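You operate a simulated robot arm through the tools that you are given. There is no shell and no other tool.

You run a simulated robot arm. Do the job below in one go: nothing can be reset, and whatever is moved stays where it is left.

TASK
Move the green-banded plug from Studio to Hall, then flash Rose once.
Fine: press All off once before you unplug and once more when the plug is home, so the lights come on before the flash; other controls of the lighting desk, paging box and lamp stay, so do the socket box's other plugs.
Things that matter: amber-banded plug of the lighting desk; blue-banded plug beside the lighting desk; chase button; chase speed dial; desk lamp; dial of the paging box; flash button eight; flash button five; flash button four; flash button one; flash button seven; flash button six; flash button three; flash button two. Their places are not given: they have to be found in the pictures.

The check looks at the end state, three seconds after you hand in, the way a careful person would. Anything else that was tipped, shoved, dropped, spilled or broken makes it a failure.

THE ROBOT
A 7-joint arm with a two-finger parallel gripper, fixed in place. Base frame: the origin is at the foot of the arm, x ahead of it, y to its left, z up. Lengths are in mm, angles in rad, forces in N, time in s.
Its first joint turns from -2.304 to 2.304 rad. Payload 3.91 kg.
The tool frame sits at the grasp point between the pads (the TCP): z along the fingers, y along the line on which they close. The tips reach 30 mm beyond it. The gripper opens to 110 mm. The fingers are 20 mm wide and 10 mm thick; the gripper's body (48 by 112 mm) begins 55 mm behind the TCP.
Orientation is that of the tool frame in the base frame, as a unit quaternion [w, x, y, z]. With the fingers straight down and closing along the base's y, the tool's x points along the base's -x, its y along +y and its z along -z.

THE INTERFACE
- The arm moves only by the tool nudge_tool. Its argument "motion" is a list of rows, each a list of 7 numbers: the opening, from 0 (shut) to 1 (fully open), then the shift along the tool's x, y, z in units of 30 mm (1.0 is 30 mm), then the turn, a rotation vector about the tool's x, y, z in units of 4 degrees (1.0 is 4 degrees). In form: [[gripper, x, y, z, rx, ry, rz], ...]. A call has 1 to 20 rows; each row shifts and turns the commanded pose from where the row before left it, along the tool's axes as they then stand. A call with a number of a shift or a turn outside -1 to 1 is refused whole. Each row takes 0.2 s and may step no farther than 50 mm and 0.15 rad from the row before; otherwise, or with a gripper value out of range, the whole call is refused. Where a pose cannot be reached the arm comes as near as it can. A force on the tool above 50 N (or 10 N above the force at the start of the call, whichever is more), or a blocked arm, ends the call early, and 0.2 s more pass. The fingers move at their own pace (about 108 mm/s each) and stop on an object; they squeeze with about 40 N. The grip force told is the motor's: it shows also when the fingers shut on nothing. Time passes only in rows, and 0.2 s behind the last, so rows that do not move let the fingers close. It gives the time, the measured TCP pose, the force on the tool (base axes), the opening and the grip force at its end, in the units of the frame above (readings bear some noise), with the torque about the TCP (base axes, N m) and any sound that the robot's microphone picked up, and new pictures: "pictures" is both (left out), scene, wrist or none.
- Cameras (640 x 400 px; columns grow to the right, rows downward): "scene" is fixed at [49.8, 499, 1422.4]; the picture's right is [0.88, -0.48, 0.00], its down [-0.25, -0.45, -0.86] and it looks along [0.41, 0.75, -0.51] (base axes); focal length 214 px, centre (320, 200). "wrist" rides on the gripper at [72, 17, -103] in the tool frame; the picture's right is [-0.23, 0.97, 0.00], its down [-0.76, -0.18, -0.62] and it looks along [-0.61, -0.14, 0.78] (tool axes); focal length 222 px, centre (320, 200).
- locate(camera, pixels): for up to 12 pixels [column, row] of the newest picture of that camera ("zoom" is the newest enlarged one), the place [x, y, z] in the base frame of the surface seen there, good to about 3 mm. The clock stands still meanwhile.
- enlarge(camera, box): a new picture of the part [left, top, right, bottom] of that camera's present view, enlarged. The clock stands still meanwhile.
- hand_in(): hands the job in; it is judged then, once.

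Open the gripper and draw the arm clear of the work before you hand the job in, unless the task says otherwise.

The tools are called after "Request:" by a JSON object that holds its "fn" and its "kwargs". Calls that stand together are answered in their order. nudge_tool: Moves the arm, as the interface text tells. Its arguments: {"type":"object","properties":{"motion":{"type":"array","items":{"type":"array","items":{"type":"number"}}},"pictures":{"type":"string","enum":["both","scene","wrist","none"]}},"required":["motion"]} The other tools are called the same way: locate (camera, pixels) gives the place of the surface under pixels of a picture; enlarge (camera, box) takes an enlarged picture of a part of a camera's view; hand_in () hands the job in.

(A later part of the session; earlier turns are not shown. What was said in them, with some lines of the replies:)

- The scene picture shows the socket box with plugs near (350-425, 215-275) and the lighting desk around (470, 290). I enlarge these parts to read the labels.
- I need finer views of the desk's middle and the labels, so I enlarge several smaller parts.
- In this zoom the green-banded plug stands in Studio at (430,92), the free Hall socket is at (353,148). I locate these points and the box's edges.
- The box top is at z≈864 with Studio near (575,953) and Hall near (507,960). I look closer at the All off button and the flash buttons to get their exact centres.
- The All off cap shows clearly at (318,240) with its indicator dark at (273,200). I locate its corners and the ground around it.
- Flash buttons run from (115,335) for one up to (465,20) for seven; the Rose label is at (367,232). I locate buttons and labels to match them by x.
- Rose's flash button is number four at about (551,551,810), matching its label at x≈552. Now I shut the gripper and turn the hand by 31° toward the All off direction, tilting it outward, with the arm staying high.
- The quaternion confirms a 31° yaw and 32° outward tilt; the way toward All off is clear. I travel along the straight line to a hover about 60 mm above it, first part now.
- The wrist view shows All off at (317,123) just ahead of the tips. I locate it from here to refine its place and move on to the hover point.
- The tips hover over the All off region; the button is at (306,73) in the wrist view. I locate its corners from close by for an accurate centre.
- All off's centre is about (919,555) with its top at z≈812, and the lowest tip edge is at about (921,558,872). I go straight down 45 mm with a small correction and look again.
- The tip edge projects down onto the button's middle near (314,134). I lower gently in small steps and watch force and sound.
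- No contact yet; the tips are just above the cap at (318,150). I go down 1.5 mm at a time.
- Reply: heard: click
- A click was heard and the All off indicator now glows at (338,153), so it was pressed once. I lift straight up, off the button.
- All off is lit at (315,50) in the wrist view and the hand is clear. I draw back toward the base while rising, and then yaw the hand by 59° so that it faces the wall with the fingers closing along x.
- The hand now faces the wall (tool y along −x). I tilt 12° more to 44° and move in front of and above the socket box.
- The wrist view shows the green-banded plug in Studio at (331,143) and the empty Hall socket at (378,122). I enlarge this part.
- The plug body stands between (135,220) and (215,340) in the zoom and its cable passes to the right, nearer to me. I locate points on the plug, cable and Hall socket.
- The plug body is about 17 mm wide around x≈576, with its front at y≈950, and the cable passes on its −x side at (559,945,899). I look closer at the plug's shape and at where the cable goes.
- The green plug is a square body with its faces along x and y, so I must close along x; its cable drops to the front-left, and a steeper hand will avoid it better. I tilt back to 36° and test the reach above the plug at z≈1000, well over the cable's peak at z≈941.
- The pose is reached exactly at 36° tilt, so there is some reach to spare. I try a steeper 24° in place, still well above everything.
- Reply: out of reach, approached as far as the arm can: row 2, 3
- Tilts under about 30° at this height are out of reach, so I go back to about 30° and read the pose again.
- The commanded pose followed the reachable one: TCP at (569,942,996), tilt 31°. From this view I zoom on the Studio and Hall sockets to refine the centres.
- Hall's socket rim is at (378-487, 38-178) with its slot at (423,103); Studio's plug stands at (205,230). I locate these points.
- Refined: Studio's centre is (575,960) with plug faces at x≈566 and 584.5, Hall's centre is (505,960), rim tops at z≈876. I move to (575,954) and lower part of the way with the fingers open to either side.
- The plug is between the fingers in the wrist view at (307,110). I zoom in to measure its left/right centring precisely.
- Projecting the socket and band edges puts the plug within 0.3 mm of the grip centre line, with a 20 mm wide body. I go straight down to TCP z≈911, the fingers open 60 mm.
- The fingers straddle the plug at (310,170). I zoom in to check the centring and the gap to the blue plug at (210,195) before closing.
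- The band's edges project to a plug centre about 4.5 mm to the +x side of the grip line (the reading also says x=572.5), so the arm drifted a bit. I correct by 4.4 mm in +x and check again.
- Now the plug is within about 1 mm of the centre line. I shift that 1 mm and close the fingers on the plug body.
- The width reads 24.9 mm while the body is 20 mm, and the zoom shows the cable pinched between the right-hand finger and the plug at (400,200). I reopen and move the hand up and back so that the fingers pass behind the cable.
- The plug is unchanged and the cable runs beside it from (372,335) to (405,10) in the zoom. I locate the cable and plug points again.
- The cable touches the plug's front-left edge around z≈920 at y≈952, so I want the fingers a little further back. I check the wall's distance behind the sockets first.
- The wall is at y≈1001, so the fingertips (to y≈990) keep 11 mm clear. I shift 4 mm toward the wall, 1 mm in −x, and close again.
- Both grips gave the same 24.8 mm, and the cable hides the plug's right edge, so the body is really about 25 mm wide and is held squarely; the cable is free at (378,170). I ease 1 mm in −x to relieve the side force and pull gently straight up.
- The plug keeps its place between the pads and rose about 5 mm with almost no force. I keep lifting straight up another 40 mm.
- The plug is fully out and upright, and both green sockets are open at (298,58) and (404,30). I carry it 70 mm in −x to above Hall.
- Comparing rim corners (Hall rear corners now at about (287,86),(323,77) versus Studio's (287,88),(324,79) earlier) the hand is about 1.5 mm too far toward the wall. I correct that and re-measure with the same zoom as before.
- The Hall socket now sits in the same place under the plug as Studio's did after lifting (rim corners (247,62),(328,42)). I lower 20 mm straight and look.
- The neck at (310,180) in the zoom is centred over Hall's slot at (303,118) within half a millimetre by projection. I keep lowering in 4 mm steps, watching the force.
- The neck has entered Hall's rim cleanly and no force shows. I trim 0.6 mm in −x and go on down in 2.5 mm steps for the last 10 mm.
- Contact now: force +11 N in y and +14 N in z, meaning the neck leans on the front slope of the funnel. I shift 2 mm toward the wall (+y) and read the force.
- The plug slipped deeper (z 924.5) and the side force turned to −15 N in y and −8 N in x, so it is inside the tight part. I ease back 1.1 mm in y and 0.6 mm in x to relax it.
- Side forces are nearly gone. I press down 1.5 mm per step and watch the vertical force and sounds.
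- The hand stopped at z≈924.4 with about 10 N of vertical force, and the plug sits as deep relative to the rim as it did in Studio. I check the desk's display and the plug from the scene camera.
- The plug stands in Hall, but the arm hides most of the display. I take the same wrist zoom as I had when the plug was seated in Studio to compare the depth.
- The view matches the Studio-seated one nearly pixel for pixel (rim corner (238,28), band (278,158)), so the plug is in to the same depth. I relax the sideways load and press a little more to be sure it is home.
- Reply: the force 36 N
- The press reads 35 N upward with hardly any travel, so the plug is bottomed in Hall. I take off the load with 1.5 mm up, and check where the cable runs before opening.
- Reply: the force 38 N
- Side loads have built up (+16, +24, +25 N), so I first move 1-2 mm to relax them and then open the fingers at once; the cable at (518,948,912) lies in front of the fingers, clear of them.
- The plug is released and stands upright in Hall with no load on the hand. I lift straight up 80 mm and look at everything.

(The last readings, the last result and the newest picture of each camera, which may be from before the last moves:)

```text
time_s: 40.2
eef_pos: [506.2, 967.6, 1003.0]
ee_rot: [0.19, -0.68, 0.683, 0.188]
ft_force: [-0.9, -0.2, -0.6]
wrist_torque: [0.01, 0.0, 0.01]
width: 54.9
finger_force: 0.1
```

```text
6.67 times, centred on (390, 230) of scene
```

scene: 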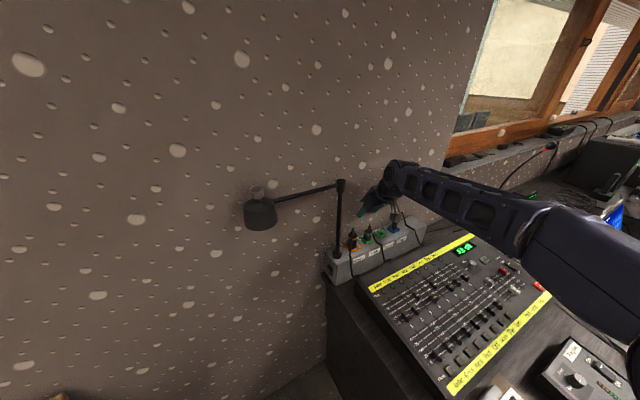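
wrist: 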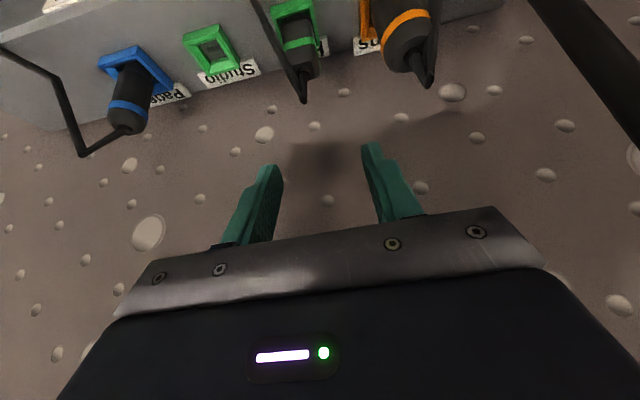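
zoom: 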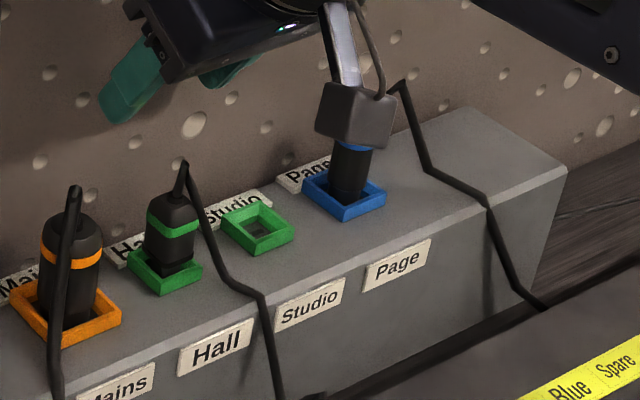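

The plug stands upright in Hall and the display at (465,248) has changed. I enlarge the display to read it.

Request:
{"fn": "enlarge", "kwargs": {"camera": "scene", "box": [440, 230, 500, 270]}}

Request:
{"fn": "enlarge", "kwargs": {"camera": "scene", "box": [360, 255, 450, 300]}}

```text
10.00 times, centred on (470, 250) of scene
```

zoom: 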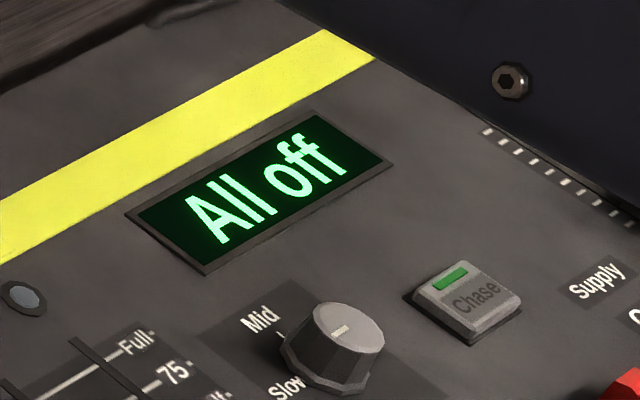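

```text
7.11 times, centred on (405, 278) of scene
```

zoom: 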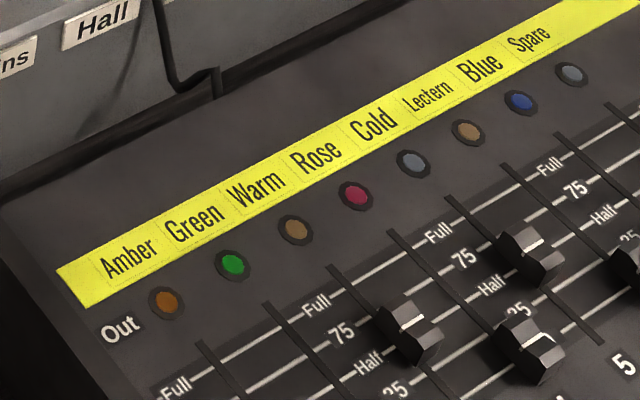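

The display now reads "All off": the data link is up and the outputs are dark. Now I draw back from the box over the desk, closing the fingers, and start to yaw back toward All off.

Request:
{"fn": "nudge_tool", "kwargs": {"motion": [[0.5, 0.857, -0.5, -0.515, 0, 0, 0], [0.5, 0.857, -0.5, -0.515, 0, 0, 0], [0.5, 0.857, -0.5, -0.515, 0, 0, 0], [0.5, 0.857, -0.5, -0.515, 0, 0, 0], [0.5, 0.857, -0.5, -0.515, 0, 0, 0], [0, 0.857, -0.5, -0.515, 0, 0, 0], [0, 0.857, -0.5, -0.515, 0, 0, 0], [0, 0.857, -0.5, -0.515, 0, 0, 0], [0, 0.857, -0.5, -0.515, 0, 0, 0], [0, 0.857, -0.5, -0.515, 0, 0, 0], [0, 0, 0, 0, 0.6, 0, 1], [0, 0, 0, 0, 0.6, 0, 1], [0, 0, 0, 0, 0.6, 0, 1], [0, 0, 0, 0, 0.6, 0, 1], [0, 0, 0, 0, 0.6, 0, 1], [0, 0, 0, 0, 0.6, 0, 1], [0, 0, 0, 0, 0.6, 0, 1], [0, 0, 0, 0, 0.6, 0, 1]]}}

```text
time_s: 44.0
eef_pos: [655.9, 667.9, 1004.1]
ee_rot: [0.24, -0.426, 0.864, 0.118]
ft_force: [0.3, -1.1, 0.5]
wrist_torque: [-0.02, 0.01, 0.0]
width: 0.0
finger_force: 37.7
```

scene: 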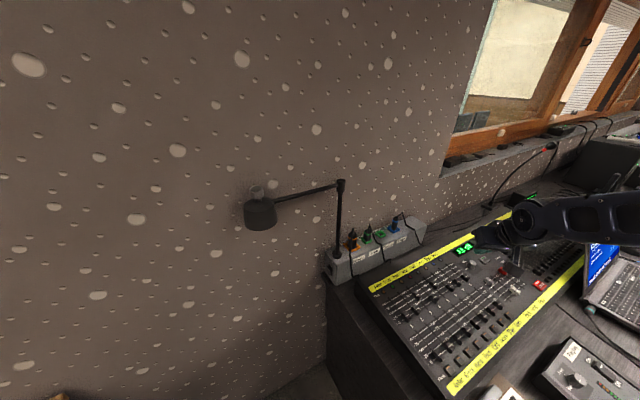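
wrist: 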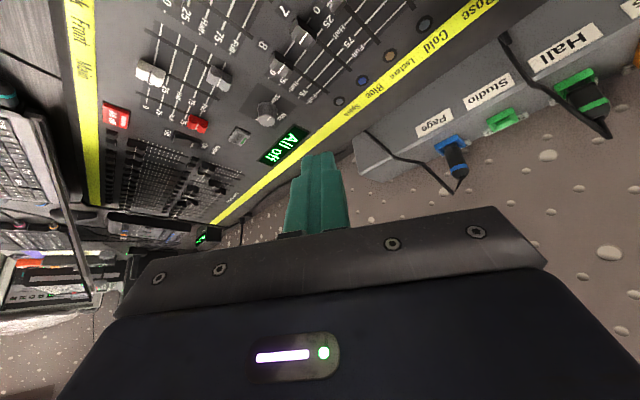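

The arm is clear of the box, fingers shut. I finish the yaw and read the orientation.

Request:
{"fn": "nudge_tool", "kwargs": {"motion": [[0, 0, 0, 0, 0.6, 0, 1], [0, 0, 0, 0, 0.6, 0, 1], [0, 0, 0, 0, 0.6, 0, 1], [0, 0, 0, 0, 0.6, 0, 1], [0, 0, 0, 0, 0.39, 0, 0.65], [0, 0, 0, 0, 0, 0, 0]], "pictures": "wrist"}}

```text
time_s: 45.4
eef_pos: [657.1, 667.6, 1002.8]
ee_rot: [0.258, -0.257, 0.929, 0.072]
ft_force: [0.3, 0.0, 0.1]
wrist_torque: [-0.01, -0.02, -0.01]
width: 0.0
finger_force: 37.5
```

wrist: 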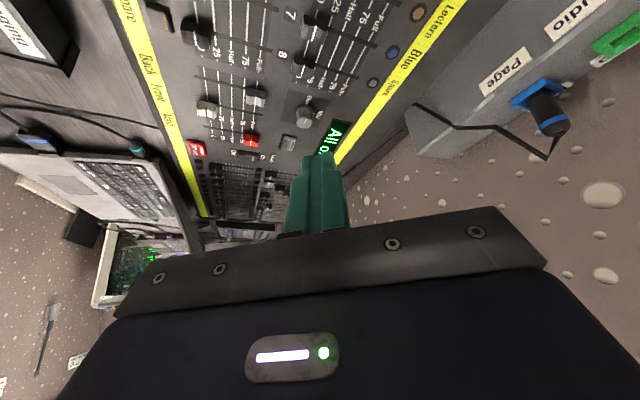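

Orientation is back (tilt 31°, azimuth 31°), and All off shows at (197,149). I move to a hover about 50 mm above it.

Request:
{"fn": "nudge_tool", "kwargs": {"motion": [[0, -0.283, -0.857, 0.657, 0, 0, 0], [0, -0.283, -0.857, 0.657, 0, 0, 0], [0, -0.283, -0.857, 0.657, 0, 0, 0], [0, -0.283, -0.857, 0.657, 0, 0, 0], [0, -0.283, -0.857, 0.657, 0, 0, 0], [0, -0.283, -0.857, 0.657, 0, 0, 0], [0, -0.283, -0.857, 0.657, 0, 0, 0], [0, -0.283, -0.857, 0.657, 0, 0, 0], [0, -0.283, -0.857, 0.657, 0, 0, 0], [0, 0, 0, 0, 0, 0, 0]]}}

```text
time_s: 47.6
eef_pos: [910.9, 549.8, 890.0]
ee_rot: [0.258, -0.257, 0.929, 0.071]
ft_force: [1.0, -1.0, 0.4]
wrist_torque: [0.03, 0.0, -0.02]
width: 0.0
finger_force: 37.9
```

scene: 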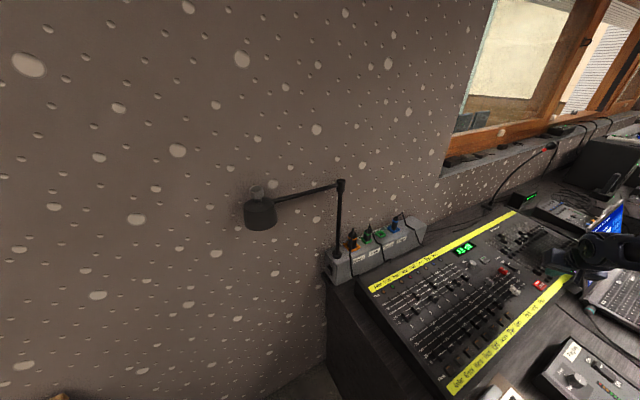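
wrist: 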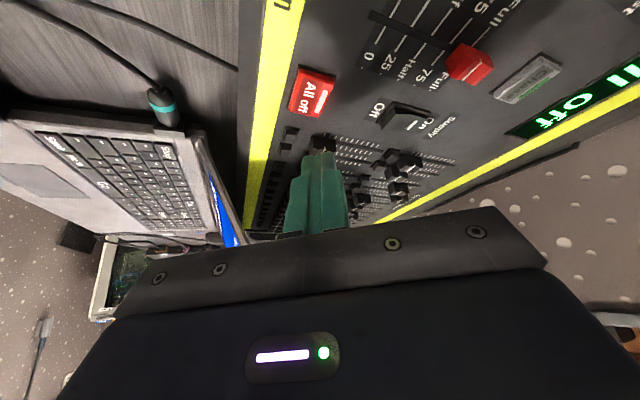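

The hand is at (911,550,890) above the lit button at (313,92). I lower 35 mm and look again.

Request:
{"fn": "nudge_tool", "kwargs": {"motion": [[0, 0.3, 0, 0.5, 0, 0, 0], [0, 0.3, 0, 0.5, 0, 0, 0], [0, 0, 0, 0, 0, 0, 0]], "pictures": "wrist"}}

```text
time_s: 48.4
eef_pos: [911.2, 550.8, 857.3]
ee_rot: [0.257, -0.257, 0.929, 0.071]
ft_force: [0.2, 1.2, -0.4]
wrist_torque: [-0.02, -0.03, 0.04]
width: 0.2
finger_force: 37.8
```

wrist: 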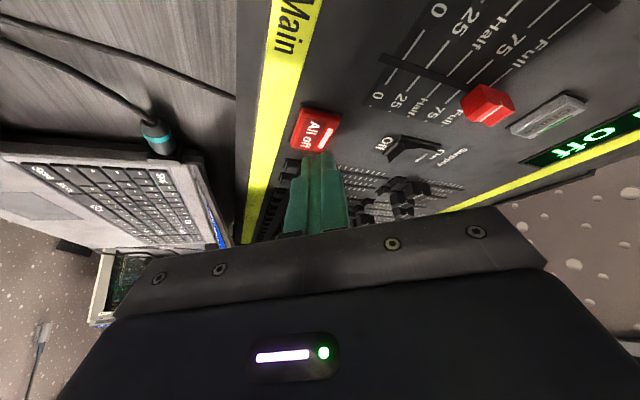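

Alignment over the cap is the same as at the first press. I lower 13 mm to just above contact.

Request:
{"fn": "nudge_tool", "kwargs": {"motion": [[0, 0.112, 0, 0.186, 0, 0, 0], [0, 0.112, 0, 0.186, 0, 0, 0]], "pictures": "wrist"}}

```text
time_s: 49.0
eef_pos: [910.1, 551.2, 841.9]
ee_rot: [0.258, -0.257, 0.929, 0.072]
ft_force: [0.1, 0.2, 0.3]
wrist_torque: [-0.01, -0.01, 0.04]
width: 0.0
finger_force: 37.7
```

wrist: 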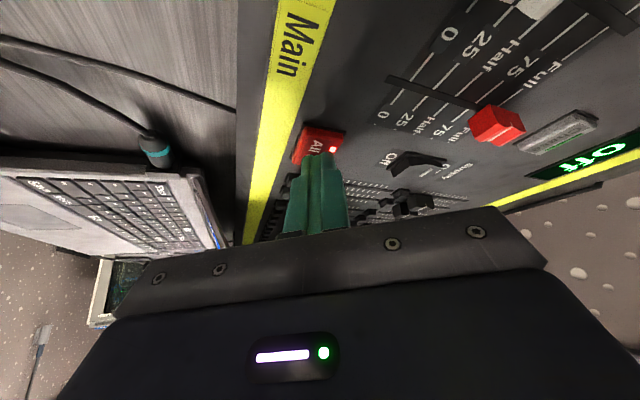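

No contact yet, and the indicator still glows at (332,150). I step down 1.5 mm twice.

Request:
{"fn": "nudge_tool", "kwargs": {"motion": [[0, 0.026, 0, 0.043, 0, 0, 0], [0, 0.026, 0, 0.043, 0, 0, 0]], "pictures": "wrist"}}

```text
time_s: 49.6
eef_pos: [909.4, 550.0, 839.9]
ee_rot: [0.258, -0.256, 0.929, 0.071]
ft_force: [-0.1, 0.7, 1.0]
wrist_torque: [0.01, -0.03, 0.0]
width: 0.0
finger_force: 37.6
```

wrist: 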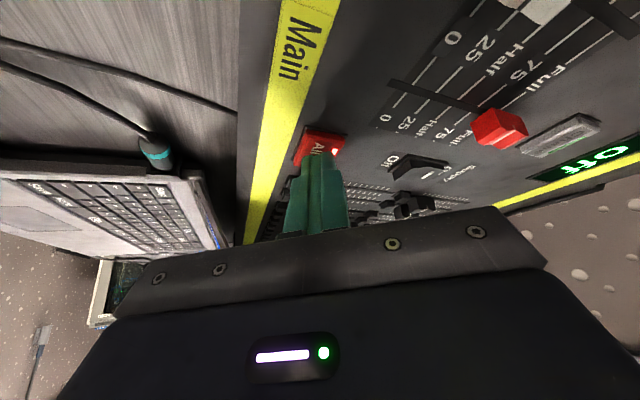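

Light contact (1 N) but no click; the indicator still glows and the display ends in "off". I step down another 1 mm at a time.

Request:
{"fn": "nudge_tool", "kwargs": {"motion": [[0, 0.017, 0, 0.029, 0, 0, 0]], "pictures": "wrist"}}

```text
time_s: 50.0
eef_pos: [910.4, 549.1, 839.9]
ee_rot: [0.258, -0.257, 0.929, 0.071]
ft_force: [-0.1, -0.3, 2.6]
wrist_torque: [-0.01, -0.02, -0.03]
width: 0.1
finger_force: 37.9
heard: click
```

wrist: 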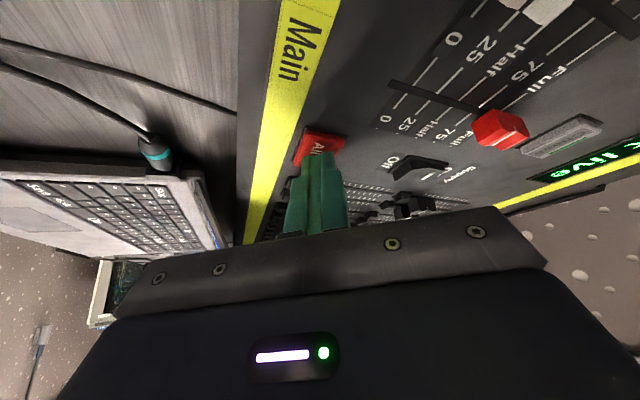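

A click was heard, the indicator went dark, and the display now ends in "live". I lift straight off the button and draw back toward the base.

Request:
{"fn": "nudge_tool", "kwargs": {"motion": [[0, -0.258, 0, -0.429, 0, 0, 0], [0, -0.43, 0, -0.714, 0, 0, 0], [0, -0.43, 0, -0.714, 0, 0, 0], [0, -0.43, 0, -0.714, 0, 0, 0], [0, 0.893, 0, -0.536, 0, 0, 0], [0, 0.893, 0, -0.536, 0, 0, 0], [0, 0.893, 0, -0.536, 0, 0, 0], [0, 0.893, 0, -0.536, 0, 0, 0], [0, 0.893, 0, -0.536, 0, 0, 0], [0, 0.893, 0, -0.536, 0, 0, 0], [0, 0.893, 0, -0.536, 0, 0, 0], [0, 0.893, 0, -0.536, 0, 0, 0]]}}

Request:
{"fn": "enlarge", "kwargs": {"camera": "scene", "box": [440, 225, 560, 300]}}

Request:
{"fn": "enlarge", "kwargs": {"camera": "scene", "box": [360, 240, 480, 310]}}

```text
time_s: 52.6
eef_pos: [694.3, 421.8, 925.9]
ee_rot: [0.258, -0.257, 0.928, 0.072]
ft_force: [0.4, -0.4, -1.0]
wrist_torque: [0.03, 0.01, 0.0]
width: 0.0
finger_force: 38.0
```

scene: 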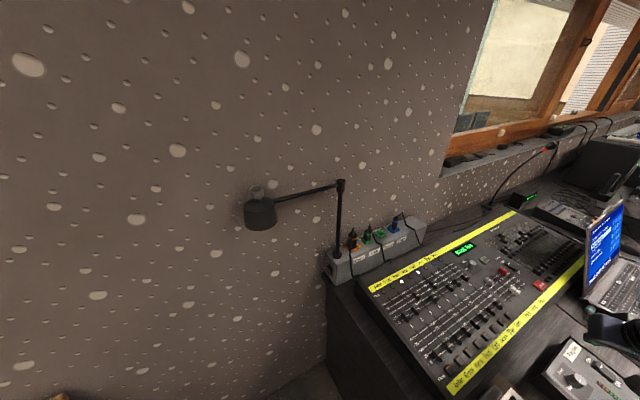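
wrist: 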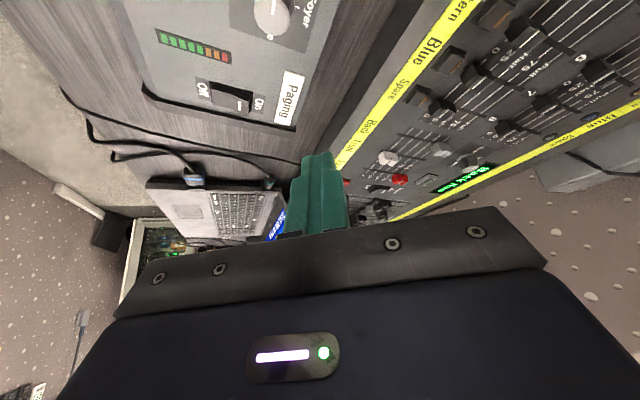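

```text
5.33 times, centred on (500, 262) of scene
```

zoom: 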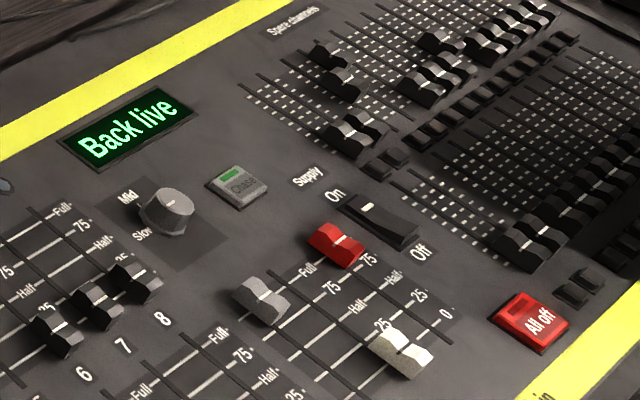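

```text
5.33 times, centred on (420, 275) of scene
```

zoom: 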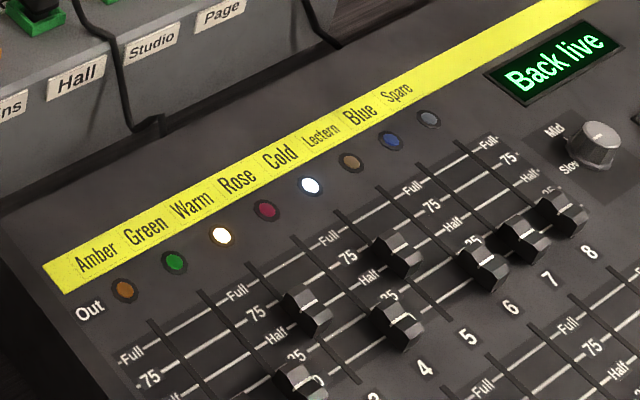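

The display reads "Back live" and the Warm and Cold outputs are lit again. Now I turn the hand upright and square to the base for the Rose button.

Request:
{"fn": "nudge_tool", "kwargs": {"motion": [[0, 0, 0, 0, 0, 1, 0], [0, 0, 0, 0, 0, 1, 0], [0, 0, 0, 0, 0, 1, 0], [0, 0, 0, 0, 0, 1, 0], [0, 0, 0, 0, 0, 1, 0], [0, 0, 0, 0, 0, 1, 0], [0, 0, 0, 0, 0, 1, 0], [0, 0, 0, 0, 0, 0.75, 0], [0, 0, 0, 0, 0, 0, 1], [0, 0, 0, 0, 0, 0, 1], [0, 0, 0, 0, 0, 0, 1], [0, 0, 0, 0, 0, 0, 1], [0, 0, 0, 0, 0, 0, 1], [0, 0, 0, 0, 0, 0, 1], [0, 0, 0, 0, 0, 0, 1], [0, 0, 0, 0, 0, 0, 0.75], [0, 0, 0, 0, 0, 0, 0]]}}

```text
time_s: 56.2
eef_pos: [696.0, 422.2, 928.2]
ee_rot: [0.0, 0.002, 1.0, 0.0]
ft_force: [-1.3, -1.2, 0.4]
wrist_torque: [-0.01, 0.01, 0.0]
width: 0.0
finger_force: 37.9
```

scene: 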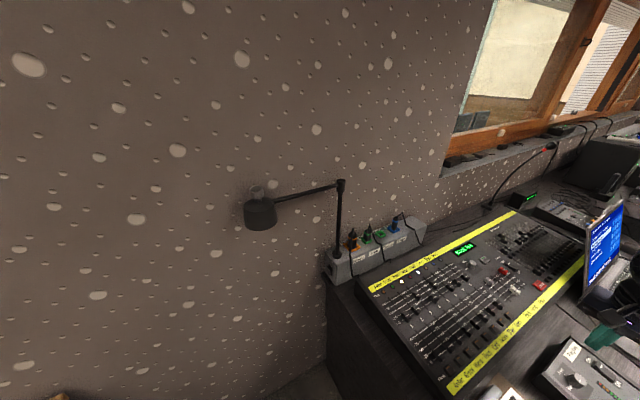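
wrist: 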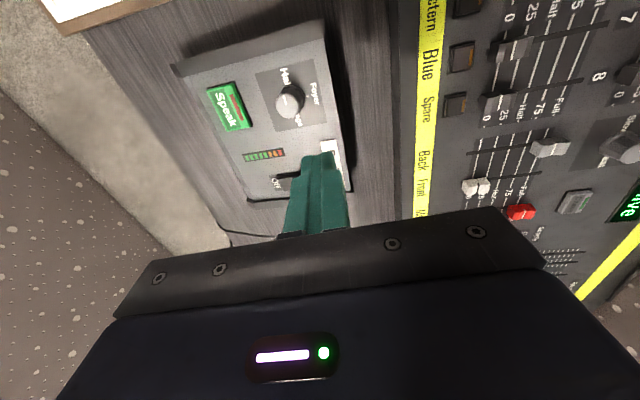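

The tool now points straight down. I move over to the Rose button at about (551,550), staying at z≈908.

Request:
{"fn": "nudge_tool", "kwargs": {"motion": [[0, 0.69, 0.61, 0.095, 0, 0, 0], [0, 0.69, 0.61, 0.095, 0, 0, 0], [0, 0.69, 0.61, 0.095, 0, 0, 0], [0, 0.69, 0.61, 0.095, 0, 0, 0], [0, 0.69, 0.61, 0.095, 0, 0, 0], [0, 0.69, 0.61, 0.095, 0, 0, 0], [0, 0.69, 0.61, 0.095, 0, 0, 0], [0, 0, 0, 0, 0, 0, 0]]}}

Request:
{"fn": "enlarge", "kwargs": {"camera": "wrist", "box": [220, 20, 440, 190]}}

```text
time_s: 58.0
eef_pos: [550.0, 550.6, 906.2]
ee_rot: [-0.001, 0.001, 1.0, 0.001]
ft_force: [0.0, -0.5, -0.8]
wrist_torque: [0.02, -0.02, 0.0]
width: 0.0
finger_force: 37.6
```

scene: 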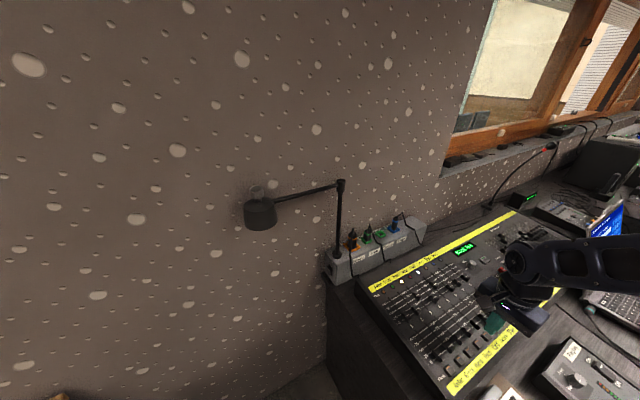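
wrist: 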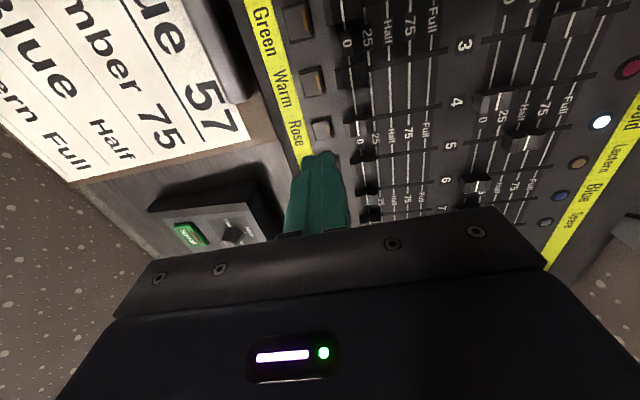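

```text
2.35 times, centred on (330, 105) of wrist
```

zoom: 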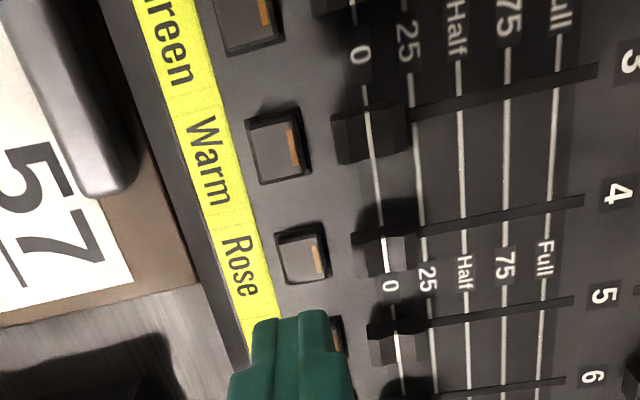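

The button beside the Rose label appears at (322,129). I locate it and its neighbours from here.

Request:
{"fn": "locate", "kwargs": {"camera": "wrist", "pixels": [[322, 129], [313, 83], [300, 20], [316, 131], [328, 130], [322, 121], [322, 137], [360, 128], [296, 133], [338, 152]]}}

```text
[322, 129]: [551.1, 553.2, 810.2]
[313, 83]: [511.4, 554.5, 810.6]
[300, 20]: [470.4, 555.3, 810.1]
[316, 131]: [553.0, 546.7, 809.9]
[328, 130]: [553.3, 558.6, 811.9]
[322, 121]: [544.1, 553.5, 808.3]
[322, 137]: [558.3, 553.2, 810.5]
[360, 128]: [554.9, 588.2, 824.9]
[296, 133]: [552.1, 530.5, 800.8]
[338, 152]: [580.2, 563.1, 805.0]
```

Rose's centre is (551,552) with top z≈810, and the hand is at (550,550.6). I lower straight to about 10 mm above it.

Request:
{"fn": "nudge_tool", "kwargs": {"motion": [[0, 0, 0, 0.622, 0, 0, 0], [0, 0, 0, 0.622, 0, 0, 0], [0, 0, 0, 0.622, 0, 0, 0], [0, 0, 0, 0, 0, 0, 0]]}}

Request:
{"fn": "enlarge", "kwargs": {"camera": "wrist", "box": [260, 90, 380, 190]}}

Request:
{"fn": "enlarge", "kwargs": {"camera": "scene", "box": [440, 310, 520, 370]}}

```text
time_s: 59.0
eef_pos: [552.9, 548.6, 852.2]
ee_rot: [0.0, 0.001, 1.0, 0.001]
ft_force: [-0.5, -1.0, 0.4]
wrist_torque: [0.02, 0.02, 0.02]
width: 0.0
finger_force: 37.8
```

scene: 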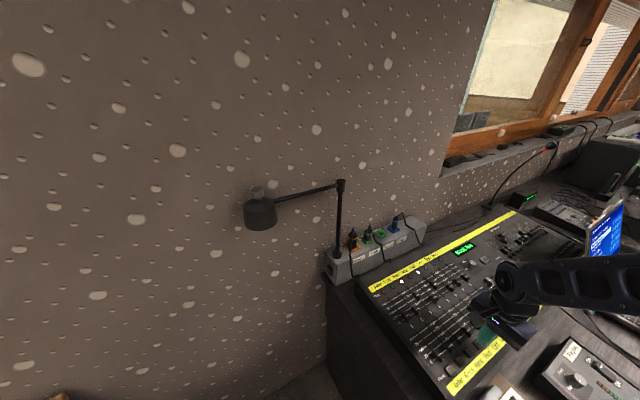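
wrist: 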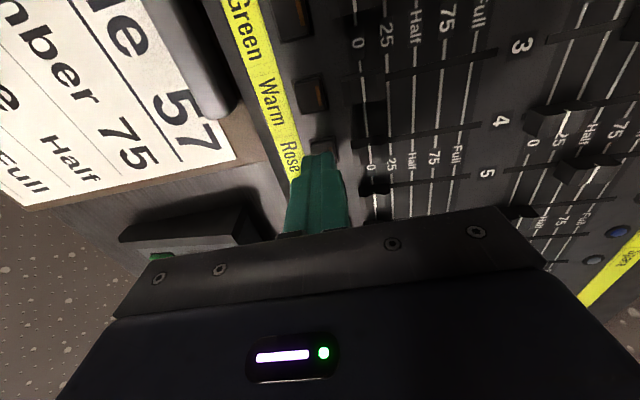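

```text
4.00 times, centred on (320, 140) of wrist
```

zoom: 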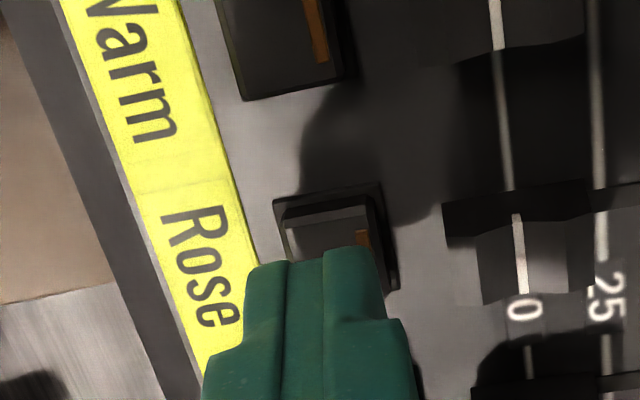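

```text
6.67 times, centred on (480, 340) of scene
```

zoom: 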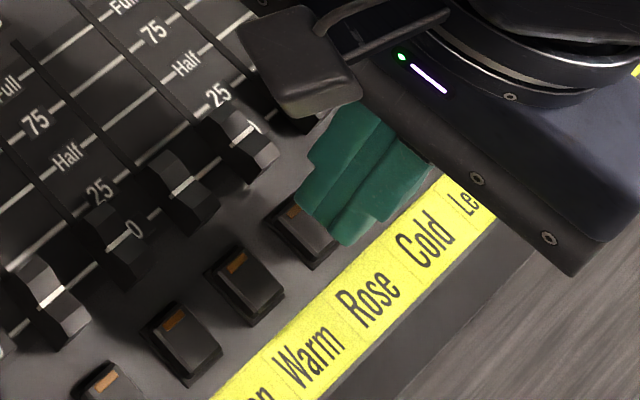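

The tip is about 4 mm low in y relative to the button (tip centre (310,260) vs cap (335,230) in the zoom) and 1.5 mm high in x. I correct both before pressing.

Request:
{"fn": "nudge_tool", "kwargs": {"motion": [[0, 0.05, 0.12, 0, 0, 0, 0], [0, 0, 0, 0.15, 0, 0, 0], [0, 0, 0, 0, 0, 0, 0]], "pictures": "wrist"}}

Request:
{"fn": "enlarge", "kwargs": {"camera": "wrist", "box": [260, 90, 380, 190]}}

```text
time_s: 59.8
eef_pos: [550.3, 553.3, 847.0]
ee_rot: [0.001, 0.001, 1.0, 0.0]
ft_force: [0.3, -0.3, -0.4]
wrist_torque: [0.0, 0.01, 0.01]
width: 0.0
finger_force: 37.8
```

wrist: 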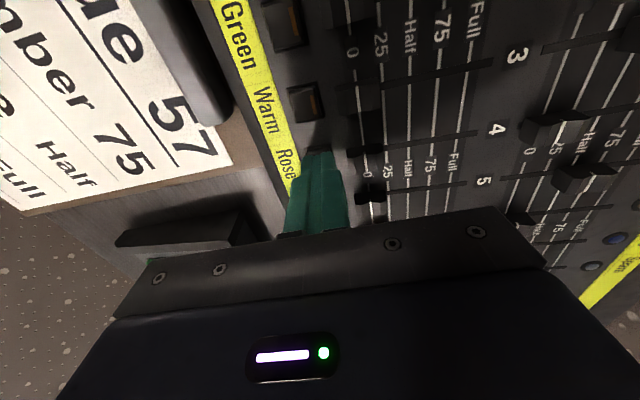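

```text
4.00 times, centred on (320, 140) of wrist
```

zoom: 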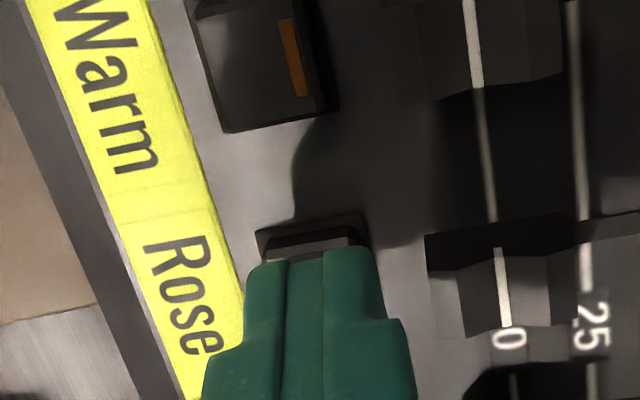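

The tip now covers the Rose cap squarely (cap edges 263-370, tip 248-372 in the zoom) with the fader knob well aside. I lower 5 mm, then in 1 mm steps.

Request:
{"fn": "nudge_tool", "kwargs": {"motion": [[0, 0, 0, 0.1, 0, 0, 0], [0, 0, 0, 0.067, 0, 0, 0]], "pictures": "wrist"}}

```text
time_s: 60.4
eef_pos: [548.8, 553.5, 842.4]
ee_rot: [0.0, 0.002, 1.0, 0.0]
ft_force: [-0.4, -0.3, -0.2]
wrist_torque: [-0.02, 0.0, 0.0]
width: 0.0
finger_force: 37.8
```

wrist: 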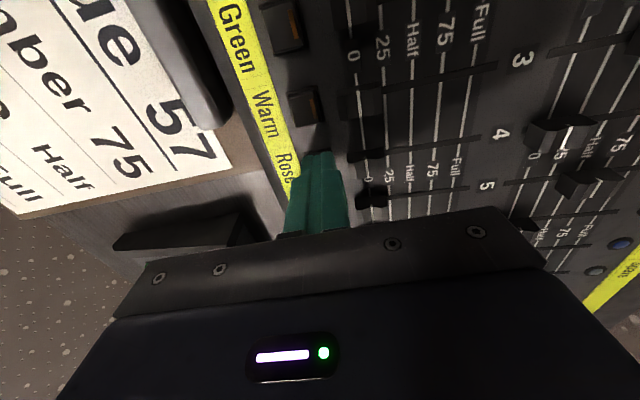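

No contact yet at z≈842. I continue down 1.2 mm per step.

Request:
{"fn": "nudge_tool", "kwargs": {"motion": [[0, 0, 0, 0.04, 0, 0, 0]], "pictures": "none"}}

```text
time_s: 60.8
eef_pos: [548.9, 553.4, 840.5]
ee_rot: [0.0, 0.0, 1.0, 0.0]
ft_force: [0.5, 0.8, -0.8]
wrist_torque: [0.02, 0.0, -0.03]
width: 0.2
finger_force: 37.6
```

Still no force at z≈840.5. Another 1.2 mm step.

Request:
{"fn": "nudge_tool", "kwargs": {"motion": [[0, 0, 0, 0.04, 0, 0, 0]], "pictures": "none"}}

```text
time_s: 61.2
eef_pos: [548.2, 553.4, 840.3]
ee_rot: [0.0, 0.0, 1.0, 0.0]
ft_force: [0.3, 0.0, -0.3]
wrist_torque: [0.0, 0.0, 0.01]
width: 0.0
finger_force: 37.4
```

Force is still near zero, so I take another 1.2 mm step.

Request:
{"fn": "nudge_tool", "kwargs": {"motion": [[0, 0, 0, 0.04, 0, 0, 0]], "pictures": "none"}}

```text
time_s: 61.6
eef_pos: [549.4, 554.2, 838.6]
ee_rot: [-0.001, 0.001, 1.0, 0.001]
ft_force: [-0.4, -0.7, 1.5]
wrist_torque: [-0.03, 0.06, 0.03]
width: 0.1
finger_force: 37.4
heard: click
```

A click was heard with 1.5 N on the tip: Rose is pressed. I lift straight up to release it.

Request:
{"fn": "nudge_tool", "kwargs": {"motion": [[0, 0, 0, -0.3, 0, 0, 0], [0, 0, 0, -0.8, 0, 0, 0], [0, 0, 0, -1, 0, 0, 0], [0, 0, 0, -1, 0, 0, 0]]}}

Request:
{"fn": "enlarge", "kwargs": {"camera": "scene", "box": [360, 240, 480, 310]}}

Request:
{"fn": "enlarge", "kwargs": {"camera": "wrist", "box": [220, 0, 440, 180]}}

```text
time_s: 62.6
eef_pos: [548.9, 554.3, 932.0]
ee_rot: [-0.001, 0.002, 1.0, 0.0]
ft_force: [0.6, 0.5, 0.3]
wrist_torque: [0.01, 0.01, 0.02]
width: 0.0
finger_force: 37.6
```

scene: 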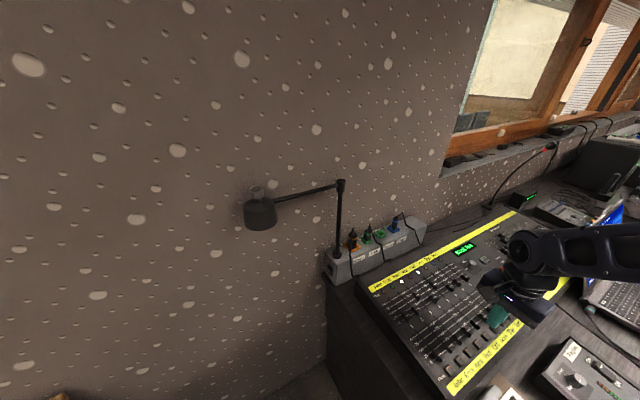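
wrist: 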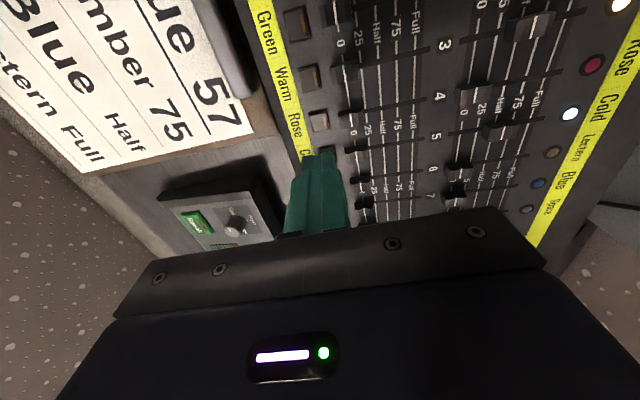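

```text
5.33 times, centred on (420, 275) of scene
```

zoom: 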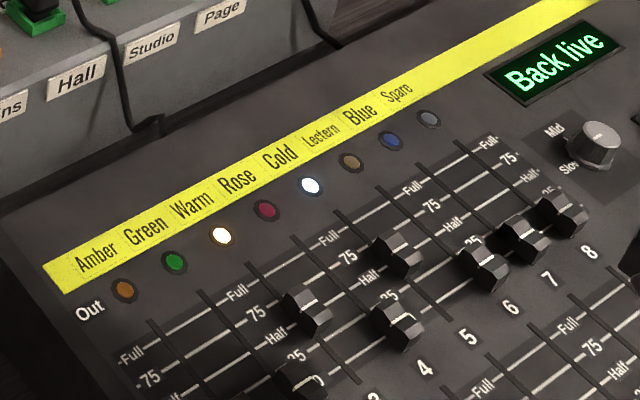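

```text
2.22 times, centred on (330, 90) of wrist
```

zoom: 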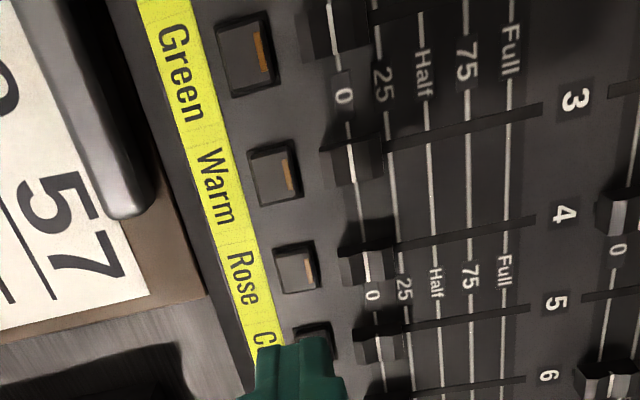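

Rose's cap is back up at (293,270) and the lights are as before ("Back live", Warm and Cold lit). I open the gripper and draw the arm up and back clear of the desk.

Request:
{"fn": "nudge_tool", "kwargs": {"motion": [[0, 0, 0, -1, 0, 0, 0], [0, 0, 0, -1, 0, 0, 0], [0, 0, 0, -1, 0, 0, 0], [0.5, 0.5, -0.8, -0.8, 0, 0, 0], [1, 0.5, -0.8, -0.8, 0, 0, 0], [1, 0.5, -0.8, -0.8, 0, 0, 0], [1, 0.5, -0.8, -0.8, 0, 0, 0], [1, 0.5, -0.8, -0.8, 0, 0, 0], [1, 0.5, -0.8, -0.8, 0, 0, 0], [1, 0.5, -0.8, 0, 0, 0, 0], [1, 0.5, -0.8, 0, 0, 0, 0], [1, 0, 0, 0, 0, 0, 0]]}}

Request:
{"fn": "enlarge", "kwargs": {"camera": "scene", "box": [310, 190, 450, 290]}}

Request:
{"fn": "enlarge", "kwargs": {"camera": "scene", "box": [350, 200, 600, 400]}}

```text
time_s: 65.2
eef_pos: [428.3, 365.1, 1165.6]
ee_rot: [0.0, 0.001, 1.0, 0.0]
ft_force: [-0.3, -0.5, -0.3]
wrist_torque: [-0.03, 0.01, -0.01]
width: 109.9
finger_force: 0.0
```

scene: 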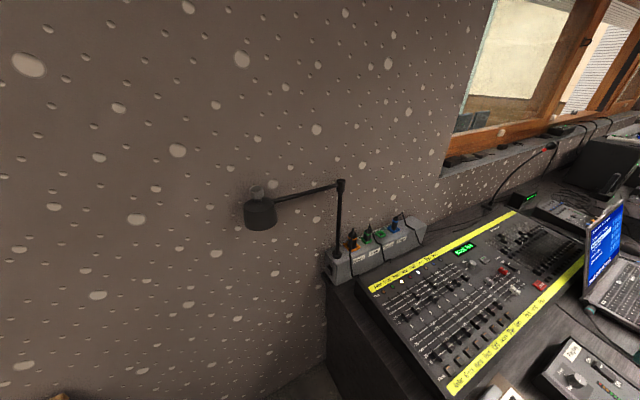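
wrist: 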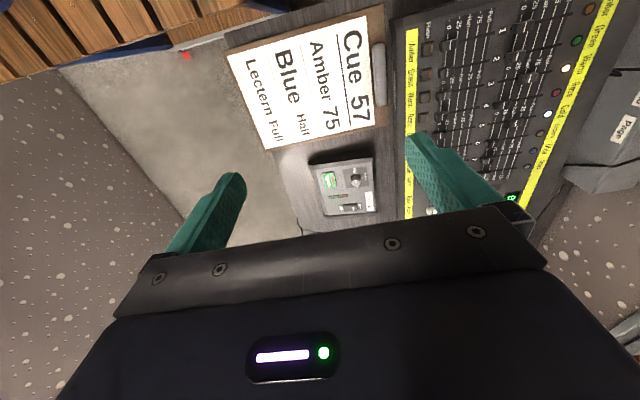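

```text
4.00 times, centred on (380, 240) of scene
```

zoom: 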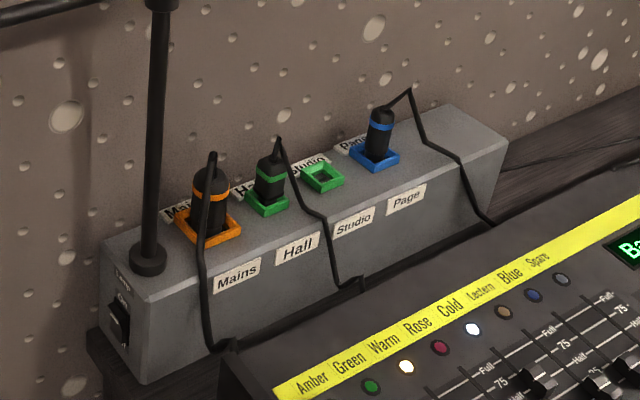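

```text
2.00 times, centred on (475, 300) of scene
```

zoom: 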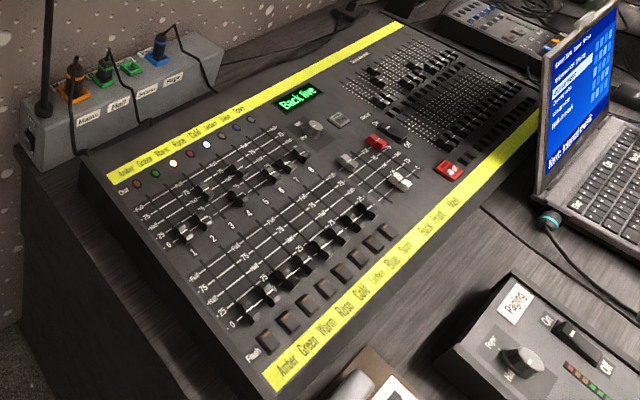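

Everything else looks unchanged: faders, dials, lamp, amber and blue plugs. I make a last close check of how deep the green plug sits in Hall.

Request:
{"fn": "enlarge", "kwargs": {"camera": "scene", "box": [356, 220, 396, 245]}}

```text
16.00 times, centred on (376, 232) of scene
```

zoom: 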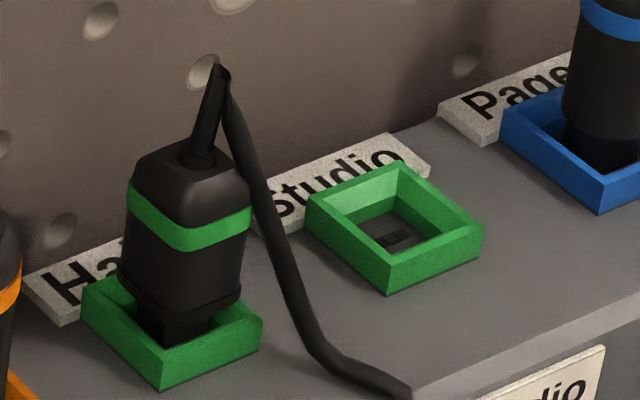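

The plug stands straight in Hall, seated like the blue one beside it. I locate its band and top to compare with the readings from Studio (band ≈905-907, top ≈921).

Request:
{"fn": "locate", "kwargs": {"camera": "zoom", "pixels": [[185, 240], [160, 220], [220, 230], [185, 185], [170, 300], [215, 290], [210, 150], [160, 370]]}}

```text
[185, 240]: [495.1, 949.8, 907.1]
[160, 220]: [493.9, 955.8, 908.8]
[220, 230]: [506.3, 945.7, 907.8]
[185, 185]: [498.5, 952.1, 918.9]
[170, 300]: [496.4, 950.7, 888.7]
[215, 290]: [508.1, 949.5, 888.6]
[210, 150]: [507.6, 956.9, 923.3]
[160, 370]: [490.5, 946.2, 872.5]
```

Band at z≈907 and top at z≈921 match the seated depth in Studio, the display reads "Back live", Rose was flashed once, and the arm is clear with the gripper open. I hand the job in.

Request:
{"fn": "hand_in", "kwargs": {}}

```text
The job is handed in.
```

The green-banded plug is now in Hall, All off was pressed once before and once after the move, and Rose was flashed once.

- **All off, first press:** I heard a click and the button's light came on before I touched the plug.
- **Plug move:** The plug came out of Studio and went into Hall. It stands upright and sits at about the same depth as it did in Studio. The desk display changed from "No data link" to "All off" once it was in.
- **All off, second press:** I heard a click and the button's light went out. The display changed to "Back live" with Warm and Cold lit again.
- **Rose flash:** I pressed flash button four once and heard one click, then released it. I took no picture during the press, so the click is the only sign that the flash registered.

In the last pictures the faders, dials, lamp, paging box and the amber and blue plugs look as they did at the start. The gripper is open and the arm is clear of the desk. I gripped the plug twice in Studio before pulling it, because the first time its cable seemed to be caught between the finger and the plug.
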